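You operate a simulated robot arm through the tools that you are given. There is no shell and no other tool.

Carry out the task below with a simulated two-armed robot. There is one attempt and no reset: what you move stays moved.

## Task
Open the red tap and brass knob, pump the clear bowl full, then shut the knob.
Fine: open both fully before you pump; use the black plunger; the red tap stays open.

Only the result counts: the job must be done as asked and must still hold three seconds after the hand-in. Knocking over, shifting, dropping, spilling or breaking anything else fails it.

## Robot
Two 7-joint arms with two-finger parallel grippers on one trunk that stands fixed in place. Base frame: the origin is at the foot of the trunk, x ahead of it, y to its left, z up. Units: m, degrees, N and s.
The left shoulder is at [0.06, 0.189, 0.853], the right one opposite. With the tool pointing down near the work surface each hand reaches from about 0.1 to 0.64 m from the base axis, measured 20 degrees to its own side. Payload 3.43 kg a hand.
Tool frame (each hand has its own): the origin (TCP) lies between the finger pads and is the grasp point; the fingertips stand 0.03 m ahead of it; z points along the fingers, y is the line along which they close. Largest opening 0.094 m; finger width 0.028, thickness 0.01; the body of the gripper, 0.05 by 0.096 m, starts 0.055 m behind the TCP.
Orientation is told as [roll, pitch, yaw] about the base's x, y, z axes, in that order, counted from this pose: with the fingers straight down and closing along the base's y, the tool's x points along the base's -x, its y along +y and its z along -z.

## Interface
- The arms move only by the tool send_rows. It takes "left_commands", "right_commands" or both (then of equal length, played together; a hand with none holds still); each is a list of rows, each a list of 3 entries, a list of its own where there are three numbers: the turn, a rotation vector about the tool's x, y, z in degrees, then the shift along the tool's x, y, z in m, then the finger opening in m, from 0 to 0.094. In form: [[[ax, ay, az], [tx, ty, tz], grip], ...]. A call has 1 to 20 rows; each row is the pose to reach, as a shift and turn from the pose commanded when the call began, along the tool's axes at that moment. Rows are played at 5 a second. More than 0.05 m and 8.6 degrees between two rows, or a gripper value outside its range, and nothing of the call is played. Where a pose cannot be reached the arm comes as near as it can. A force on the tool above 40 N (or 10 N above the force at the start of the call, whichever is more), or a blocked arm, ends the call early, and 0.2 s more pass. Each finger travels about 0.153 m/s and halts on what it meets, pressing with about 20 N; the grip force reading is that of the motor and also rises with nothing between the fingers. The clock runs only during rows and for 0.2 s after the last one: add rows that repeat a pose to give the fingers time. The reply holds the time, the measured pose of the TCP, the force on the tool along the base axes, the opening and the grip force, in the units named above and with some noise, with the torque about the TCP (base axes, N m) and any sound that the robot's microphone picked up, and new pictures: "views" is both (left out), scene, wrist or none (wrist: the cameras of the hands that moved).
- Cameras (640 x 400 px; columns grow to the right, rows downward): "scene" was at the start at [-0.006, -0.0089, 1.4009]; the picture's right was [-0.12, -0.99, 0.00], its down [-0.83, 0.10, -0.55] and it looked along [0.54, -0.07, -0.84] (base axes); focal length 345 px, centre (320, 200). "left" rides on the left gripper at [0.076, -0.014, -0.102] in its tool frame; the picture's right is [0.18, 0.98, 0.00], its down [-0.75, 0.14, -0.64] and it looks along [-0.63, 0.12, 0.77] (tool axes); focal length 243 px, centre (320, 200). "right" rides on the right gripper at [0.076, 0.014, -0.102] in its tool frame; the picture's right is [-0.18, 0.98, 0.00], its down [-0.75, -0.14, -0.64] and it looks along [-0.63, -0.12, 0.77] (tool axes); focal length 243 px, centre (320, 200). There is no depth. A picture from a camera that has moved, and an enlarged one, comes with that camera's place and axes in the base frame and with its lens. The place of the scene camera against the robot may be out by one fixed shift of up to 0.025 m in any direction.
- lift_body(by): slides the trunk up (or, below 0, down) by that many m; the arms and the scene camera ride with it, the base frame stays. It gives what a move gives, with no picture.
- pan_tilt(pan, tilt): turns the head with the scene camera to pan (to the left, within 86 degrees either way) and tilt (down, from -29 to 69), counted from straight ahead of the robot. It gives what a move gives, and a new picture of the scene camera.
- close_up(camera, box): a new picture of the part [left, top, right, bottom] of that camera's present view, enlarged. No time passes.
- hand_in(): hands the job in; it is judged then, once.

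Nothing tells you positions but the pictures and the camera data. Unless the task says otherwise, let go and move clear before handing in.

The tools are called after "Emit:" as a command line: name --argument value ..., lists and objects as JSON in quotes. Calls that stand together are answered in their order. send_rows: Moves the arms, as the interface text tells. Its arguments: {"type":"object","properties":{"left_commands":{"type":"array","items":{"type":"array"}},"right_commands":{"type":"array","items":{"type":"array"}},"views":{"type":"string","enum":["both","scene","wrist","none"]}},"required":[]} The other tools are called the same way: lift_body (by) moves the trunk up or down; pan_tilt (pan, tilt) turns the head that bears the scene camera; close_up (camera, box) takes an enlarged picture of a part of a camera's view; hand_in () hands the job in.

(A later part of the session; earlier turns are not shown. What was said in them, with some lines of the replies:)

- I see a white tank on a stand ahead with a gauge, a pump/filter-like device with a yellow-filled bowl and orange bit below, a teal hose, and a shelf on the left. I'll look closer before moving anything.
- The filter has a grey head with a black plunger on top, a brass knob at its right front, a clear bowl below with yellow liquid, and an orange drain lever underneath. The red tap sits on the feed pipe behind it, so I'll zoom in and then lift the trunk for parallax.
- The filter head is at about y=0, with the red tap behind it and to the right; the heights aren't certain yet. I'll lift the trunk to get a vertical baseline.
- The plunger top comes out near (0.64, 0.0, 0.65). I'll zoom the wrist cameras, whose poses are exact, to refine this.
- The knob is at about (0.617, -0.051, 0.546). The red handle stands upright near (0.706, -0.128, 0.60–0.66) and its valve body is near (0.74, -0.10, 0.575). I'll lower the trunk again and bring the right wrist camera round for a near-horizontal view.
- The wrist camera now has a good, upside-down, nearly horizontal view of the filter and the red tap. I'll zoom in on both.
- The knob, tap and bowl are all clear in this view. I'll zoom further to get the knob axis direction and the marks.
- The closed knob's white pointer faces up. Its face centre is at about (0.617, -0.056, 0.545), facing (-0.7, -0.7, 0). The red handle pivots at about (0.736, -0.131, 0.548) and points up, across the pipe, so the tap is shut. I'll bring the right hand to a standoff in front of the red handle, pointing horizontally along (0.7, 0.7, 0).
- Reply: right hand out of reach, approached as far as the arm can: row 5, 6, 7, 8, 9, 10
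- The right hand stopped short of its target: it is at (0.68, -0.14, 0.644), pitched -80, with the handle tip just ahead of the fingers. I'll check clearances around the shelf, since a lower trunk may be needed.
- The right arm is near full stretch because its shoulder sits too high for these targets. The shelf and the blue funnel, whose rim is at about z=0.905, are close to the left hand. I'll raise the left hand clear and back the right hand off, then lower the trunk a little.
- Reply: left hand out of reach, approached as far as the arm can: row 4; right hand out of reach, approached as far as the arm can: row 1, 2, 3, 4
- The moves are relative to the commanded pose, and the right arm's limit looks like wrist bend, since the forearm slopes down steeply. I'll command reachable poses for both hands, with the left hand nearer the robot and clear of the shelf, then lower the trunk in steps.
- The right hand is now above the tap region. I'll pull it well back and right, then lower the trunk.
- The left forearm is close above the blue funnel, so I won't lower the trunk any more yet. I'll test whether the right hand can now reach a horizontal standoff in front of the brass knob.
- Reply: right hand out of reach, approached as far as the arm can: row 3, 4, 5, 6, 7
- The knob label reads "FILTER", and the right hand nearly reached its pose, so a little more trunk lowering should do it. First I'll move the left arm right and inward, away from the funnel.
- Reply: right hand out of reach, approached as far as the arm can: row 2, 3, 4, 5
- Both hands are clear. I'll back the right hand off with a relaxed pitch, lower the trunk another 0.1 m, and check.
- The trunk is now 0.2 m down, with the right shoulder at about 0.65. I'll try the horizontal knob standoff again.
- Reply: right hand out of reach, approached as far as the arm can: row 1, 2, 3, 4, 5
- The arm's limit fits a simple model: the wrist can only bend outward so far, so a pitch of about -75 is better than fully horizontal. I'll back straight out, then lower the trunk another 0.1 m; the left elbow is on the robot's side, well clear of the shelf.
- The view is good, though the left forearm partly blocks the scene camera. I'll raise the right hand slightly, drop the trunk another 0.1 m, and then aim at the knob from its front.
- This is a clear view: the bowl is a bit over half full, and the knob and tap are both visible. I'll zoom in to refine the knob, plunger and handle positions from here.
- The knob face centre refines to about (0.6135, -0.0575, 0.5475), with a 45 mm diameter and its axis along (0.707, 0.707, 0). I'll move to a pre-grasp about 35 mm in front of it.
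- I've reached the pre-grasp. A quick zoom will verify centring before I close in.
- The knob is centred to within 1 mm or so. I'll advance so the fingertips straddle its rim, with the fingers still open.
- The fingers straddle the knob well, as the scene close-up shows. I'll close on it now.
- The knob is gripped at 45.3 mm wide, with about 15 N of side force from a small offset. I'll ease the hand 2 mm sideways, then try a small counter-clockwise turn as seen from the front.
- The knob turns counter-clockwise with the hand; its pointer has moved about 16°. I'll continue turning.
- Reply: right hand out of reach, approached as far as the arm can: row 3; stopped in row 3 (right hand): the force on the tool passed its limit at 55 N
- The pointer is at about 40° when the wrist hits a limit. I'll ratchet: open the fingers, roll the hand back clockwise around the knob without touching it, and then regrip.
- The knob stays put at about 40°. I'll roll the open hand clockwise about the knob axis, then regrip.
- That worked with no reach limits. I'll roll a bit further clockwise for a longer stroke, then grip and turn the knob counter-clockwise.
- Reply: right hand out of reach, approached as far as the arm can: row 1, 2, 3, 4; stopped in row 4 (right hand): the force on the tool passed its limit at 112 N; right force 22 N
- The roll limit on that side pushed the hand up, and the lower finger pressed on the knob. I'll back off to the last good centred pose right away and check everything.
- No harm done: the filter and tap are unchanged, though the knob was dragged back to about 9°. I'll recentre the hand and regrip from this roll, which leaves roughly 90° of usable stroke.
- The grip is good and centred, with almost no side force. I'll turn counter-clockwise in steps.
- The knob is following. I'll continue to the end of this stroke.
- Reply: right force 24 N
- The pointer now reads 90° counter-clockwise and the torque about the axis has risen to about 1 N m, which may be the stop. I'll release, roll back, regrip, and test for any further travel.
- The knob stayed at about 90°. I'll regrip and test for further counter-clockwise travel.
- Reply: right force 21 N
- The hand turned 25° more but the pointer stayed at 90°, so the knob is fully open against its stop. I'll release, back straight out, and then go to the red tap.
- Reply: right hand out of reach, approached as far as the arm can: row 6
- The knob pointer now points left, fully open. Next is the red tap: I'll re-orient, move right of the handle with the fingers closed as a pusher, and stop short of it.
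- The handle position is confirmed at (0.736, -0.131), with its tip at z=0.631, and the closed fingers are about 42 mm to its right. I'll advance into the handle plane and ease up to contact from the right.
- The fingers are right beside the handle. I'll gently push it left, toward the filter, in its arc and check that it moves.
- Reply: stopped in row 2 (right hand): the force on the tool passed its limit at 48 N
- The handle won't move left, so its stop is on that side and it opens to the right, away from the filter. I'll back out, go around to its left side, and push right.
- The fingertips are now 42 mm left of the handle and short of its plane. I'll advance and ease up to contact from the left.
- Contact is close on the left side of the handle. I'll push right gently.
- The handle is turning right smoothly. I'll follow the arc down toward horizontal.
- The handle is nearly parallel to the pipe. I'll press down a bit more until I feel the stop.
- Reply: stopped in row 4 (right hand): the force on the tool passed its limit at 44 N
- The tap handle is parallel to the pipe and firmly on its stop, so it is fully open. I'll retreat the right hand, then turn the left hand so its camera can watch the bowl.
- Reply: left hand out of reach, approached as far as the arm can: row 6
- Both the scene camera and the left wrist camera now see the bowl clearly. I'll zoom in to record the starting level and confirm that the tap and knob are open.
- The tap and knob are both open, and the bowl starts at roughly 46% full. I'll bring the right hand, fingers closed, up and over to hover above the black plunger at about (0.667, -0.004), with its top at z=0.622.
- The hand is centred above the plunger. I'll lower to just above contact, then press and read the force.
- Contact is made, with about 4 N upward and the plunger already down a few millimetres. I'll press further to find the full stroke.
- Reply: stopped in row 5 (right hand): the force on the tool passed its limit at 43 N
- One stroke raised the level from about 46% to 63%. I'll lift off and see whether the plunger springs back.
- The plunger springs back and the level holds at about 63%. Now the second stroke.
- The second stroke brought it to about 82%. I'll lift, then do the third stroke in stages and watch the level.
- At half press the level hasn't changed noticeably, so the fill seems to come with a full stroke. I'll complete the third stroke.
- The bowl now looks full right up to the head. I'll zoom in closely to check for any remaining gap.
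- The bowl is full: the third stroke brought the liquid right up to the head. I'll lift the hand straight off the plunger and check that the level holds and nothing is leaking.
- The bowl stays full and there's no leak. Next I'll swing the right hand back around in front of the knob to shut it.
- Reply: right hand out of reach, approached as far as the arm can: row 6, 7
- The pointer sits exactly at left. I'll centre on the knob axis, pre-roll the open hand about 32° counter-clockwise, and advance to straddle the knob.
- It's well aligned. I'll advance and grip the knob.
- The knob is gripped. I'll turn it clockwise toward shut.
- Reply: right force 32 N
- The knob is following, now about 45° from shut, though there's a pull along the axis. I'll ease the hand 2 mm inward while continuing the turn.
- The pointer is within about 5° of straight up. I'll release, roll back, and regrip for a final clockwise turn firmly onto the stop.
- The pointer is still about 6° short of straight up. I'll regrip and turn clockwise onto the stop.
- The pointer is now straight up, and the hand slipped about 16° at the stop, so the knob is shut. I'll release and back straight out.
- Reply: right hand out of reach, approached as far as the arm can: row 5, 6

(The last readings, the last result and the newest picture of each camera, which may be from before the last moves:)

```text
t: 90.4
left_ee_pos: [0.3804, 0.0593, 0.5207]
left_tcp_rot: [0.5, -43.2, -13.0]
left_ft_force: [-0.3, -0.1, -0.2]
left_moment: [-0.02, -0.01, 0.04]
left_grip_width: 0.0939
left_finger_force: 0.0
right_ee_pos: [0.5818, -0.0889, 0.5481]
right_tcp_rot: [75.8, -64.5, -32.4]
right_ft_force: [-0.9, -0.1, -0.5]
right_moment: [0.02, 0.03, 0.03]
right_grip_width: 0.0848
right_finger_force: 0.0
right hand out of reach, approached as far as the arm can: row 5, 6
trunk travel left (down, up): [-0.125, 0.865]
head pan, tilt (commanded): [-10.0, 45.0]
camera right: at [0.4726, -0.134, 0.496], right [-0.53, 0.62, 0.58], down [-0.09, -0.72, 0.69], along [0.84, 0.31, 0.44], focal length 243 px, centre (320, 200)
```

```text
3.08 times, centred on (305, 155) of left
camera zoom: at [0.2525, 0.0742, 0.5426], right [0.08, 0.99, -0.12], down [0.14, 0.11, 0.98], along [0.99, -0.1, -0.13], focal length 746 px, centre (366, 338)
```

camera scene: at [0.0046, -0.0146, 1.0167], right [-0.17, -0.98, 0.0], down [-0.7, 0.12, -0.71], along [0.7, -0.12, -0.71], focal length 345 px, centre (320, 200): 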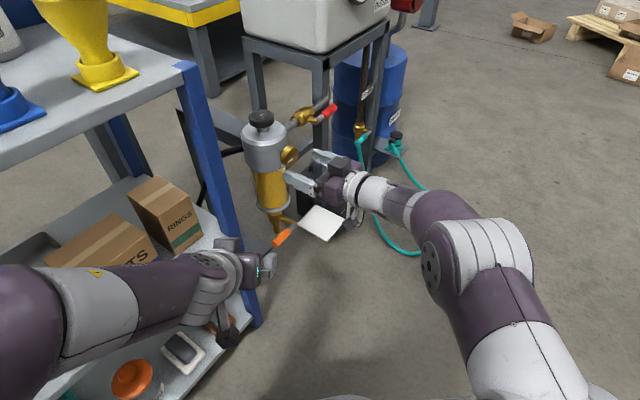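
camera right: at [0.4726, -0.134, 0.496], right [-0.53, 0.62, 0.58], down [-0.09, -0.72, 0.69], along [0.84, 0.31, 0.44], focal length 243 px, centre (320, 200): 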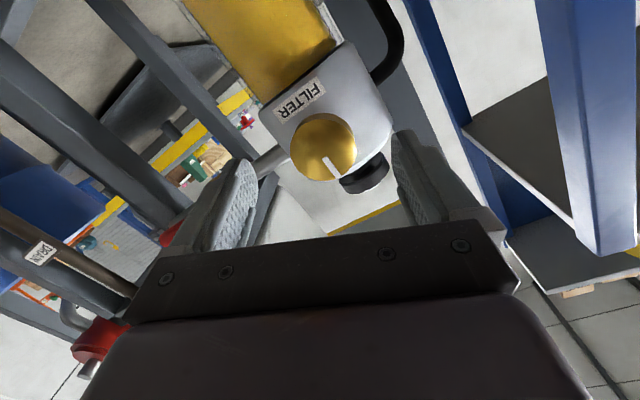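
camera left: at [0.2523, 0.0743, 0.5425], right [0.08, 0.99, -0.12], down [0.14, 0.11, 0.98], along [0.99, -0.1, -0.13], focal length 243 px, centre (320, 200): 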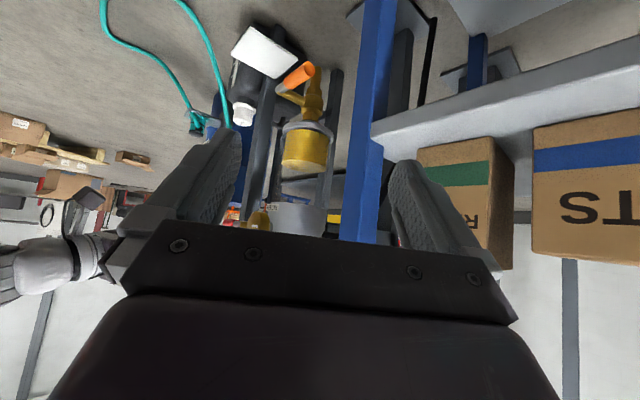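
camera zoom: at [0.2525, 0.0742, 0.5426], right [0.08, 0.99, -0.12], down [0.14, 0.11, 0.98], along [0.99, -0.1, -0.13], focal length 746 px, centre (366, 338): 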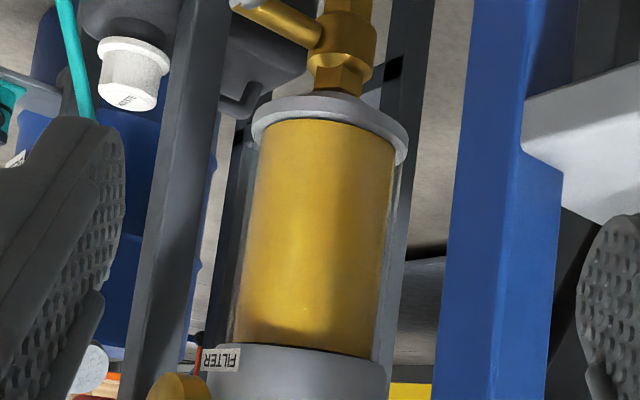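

The pointer is straight up and the tap is open. I'll compare the liquid level once more at high zoom and check the tap's alignment with its pipe.

Emit:
close_up --camera "left" --box '[284, 180, 320, 215]'

Emit:
close_up --camera "scene" --box '[280, 90, 350, 140]'

Emit:
close_up --camera "scene" --box '[250, 160, 310, 260]'

```text
11.43 times, centred on (302, 198) of left
camera zoom: at [0.2525, 0.0742, 0.5426], right [0.08, 0.99, -0.12], down [0.14, 0.11, 0.98], along [0.99, -0.1, -0.13], focal length 2773 px, centre (526, 229)
```

zoom: 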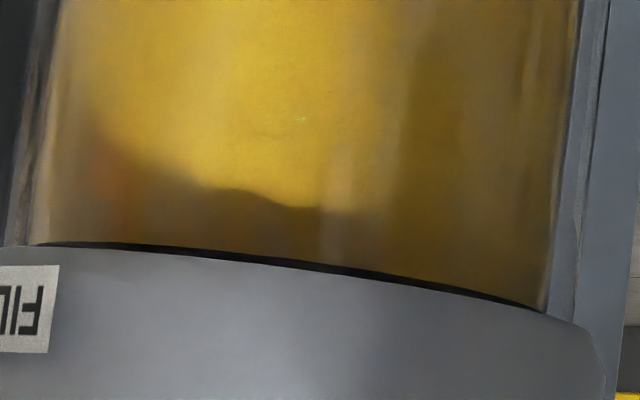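

```text
8.00 times, centred on (315, 115) of scene
camera zoom: at [0.0046, -0.0145, 1.0167], right [-0.17, -0.98, 0.0], down [-0.7, 0.12, -0.71], along [0.7, -0.12, -0.71], focal length 2763 px, centre (360, 880)
```

zoom: 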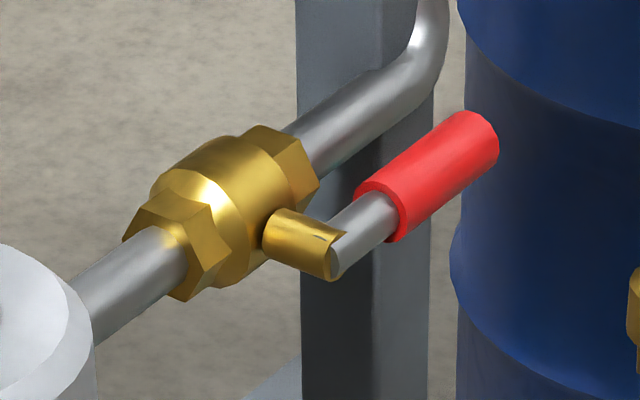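

```text
4.00 times, centred on (280, 210) of scene
camera zoom: at [0.0046, -0.0145, 1.0167], right [-0.17, -0.98, 0.0], down [-0.7, 0.12, -0.71], along [0.7, -0.12, -0.71], focal length 1382 px, centre (480, 160)
```

zoom: 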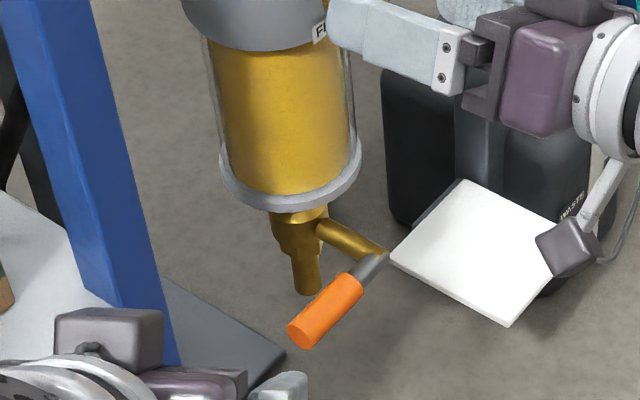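

Everything holds: the bowl is full, the tap handle lies along the pipe, and the knob is shut. I'll move the right hand well clear and do a last check.

Emit:
send_rows --right_commands '[[[1.72, 3.52, -4.66], [-0.0059, -0.0034, -0.0236], 0.085], [[3.44, 7.04, -9.32], [-0.0119, -0.0069, -0.0472], 0.085], [[5.16, 10.56, -13.98], [-0.0178, -0.0103, -0.0707], 0.085], [[6.88, 14.08, -18.64], [-0.0238, -0.0138, -0.0943], 0.085], [[8.6, 17.6, -23.3], [-0.0297, -0.0172, -0.1179], 0.085], [[8.6, 17.6, -23.3], [-0.0297, -0.0172, -0.1179], 0.085]]' --views "both"

Emit:
close_up --camera "scene" --box '[220, 90, 380, 250]'

Emit:
close_up --camera "right" --box '[260, 40, 400, 220]'

```text
t: 91.8
left_ee_pos: [0.3801, 0.0605, 0.5202]
left_tcp_rot: [0.6, -43.3, -13.0]
left_ft_force: [0.3, 0.2, 0.4]
left_moment: [0.01, -0.01, 0.0]
left_grip_width: 0.0941
left_finger_force: 0.1
right_ee_pos: [0.5205, -0.1893, 0.5787]
right_tcp_rot: [-0.2, -65.0, 40.3]
right_ft_force: [0.3, -0.1, -0.5]
right_moment: [0.01, 0.0, 0.05]
right_grip_width: 0.0847
right_finger_force: 0.1
trunk travel left (down, up): [-0.125, 0.865]
head pan, tilt (commanded): [-10.0, 45.0]
camera scene: at [0.0045, -0.0145, 1.0167], right [-0.17, -0.98, 0.0], down [-0.7, 0.12, -0.71], along [0.7, -0.12, -0.71], focal length 345 px, centre (320, 200)
camera right: at [0.4146, -0.2595, 0.5532], right [-0.57, 0.8, 0.17], down [-0.11, -0.28, 0.95], along [0.81, 0.53, 0.25], focal length 243 px, centre (320, 200)
```

scene: 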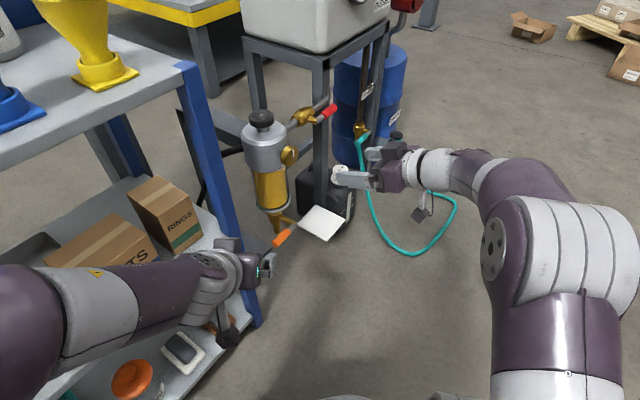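
right: 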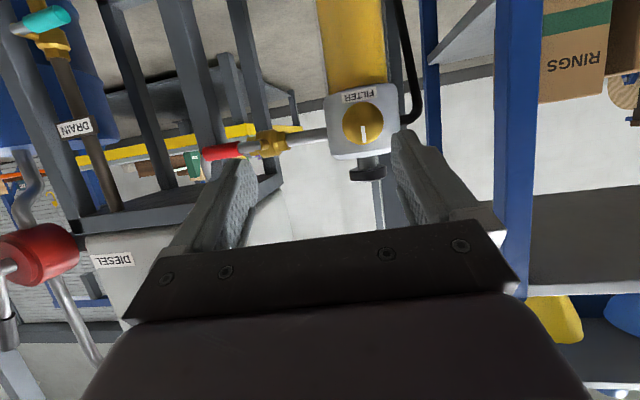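

```text
2.50 times, centred on (300, 170) of scene
camera zoom: at [0.0045, -0.0145, 1.0167], right [-0.17, -0.98, 0.0], down [-0.7, 0.12, -0.71], along [0.7, -0.12, -0.71], focal length 864 px, centre (370, 275)
```

zoom: 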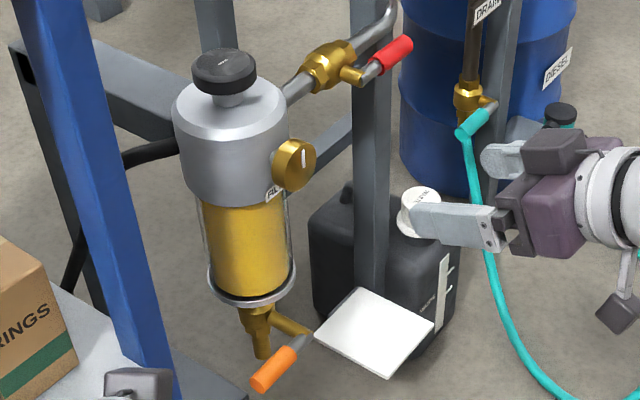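

```text
2.22 times, centred on (330, 130) of right
camera zoom: at [0.4146, -0.2595, 0.5532], right [-0.57, 0.8, 0.17], down [-0.11, -0.28, 0.95], along [0.81, 0.53, 0.25], focal length 539 px, centre (298, 356)
```

zoom: 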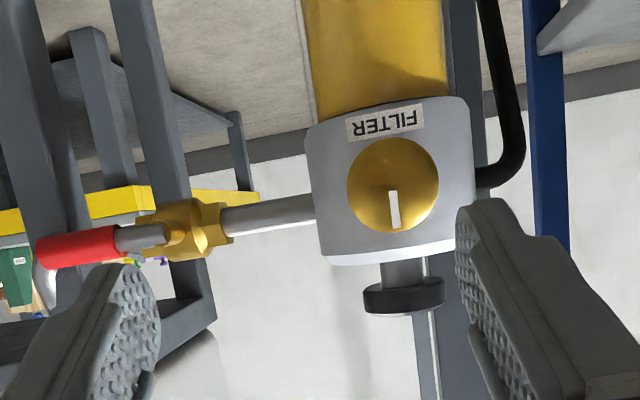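

The red tap is open along its pipe, the bowl is full, and the knob pointer is back straight up (shut). The plunger is up and both hands are clear of everything, so I'm handing in.

Emit:
hand_in

```text
The job is handed in.
```

The job is done and handed in; I haven't been shown the judgement.

- **Red tap:** turned a quarter turn until it hit its stop and lies along the pipe. It is still open.
- **Brass knob:** opened a quarter turn to its stop before any pumping, then turned back to its stop afterwards. Its pointer is straight up again, as it was at the start.
- **Bowl:** filled with three strokes of the black plunger, from a bit under half to the underside of the filter head. The level held afterwards and I saw no leak.

**Extra force:** while I was opening the knob, the right hand hit its turning limit and one finger pressed on the knob, with a peak of about 112 N. That turned the knob partway back, so I opened it again. I saw nothing shifted or damaged. The right hand also briefly pushed the red tap the wrong way, with about 48 N against its stop, before I turned it the other way.

Both hands were clear of everything when I handed in.
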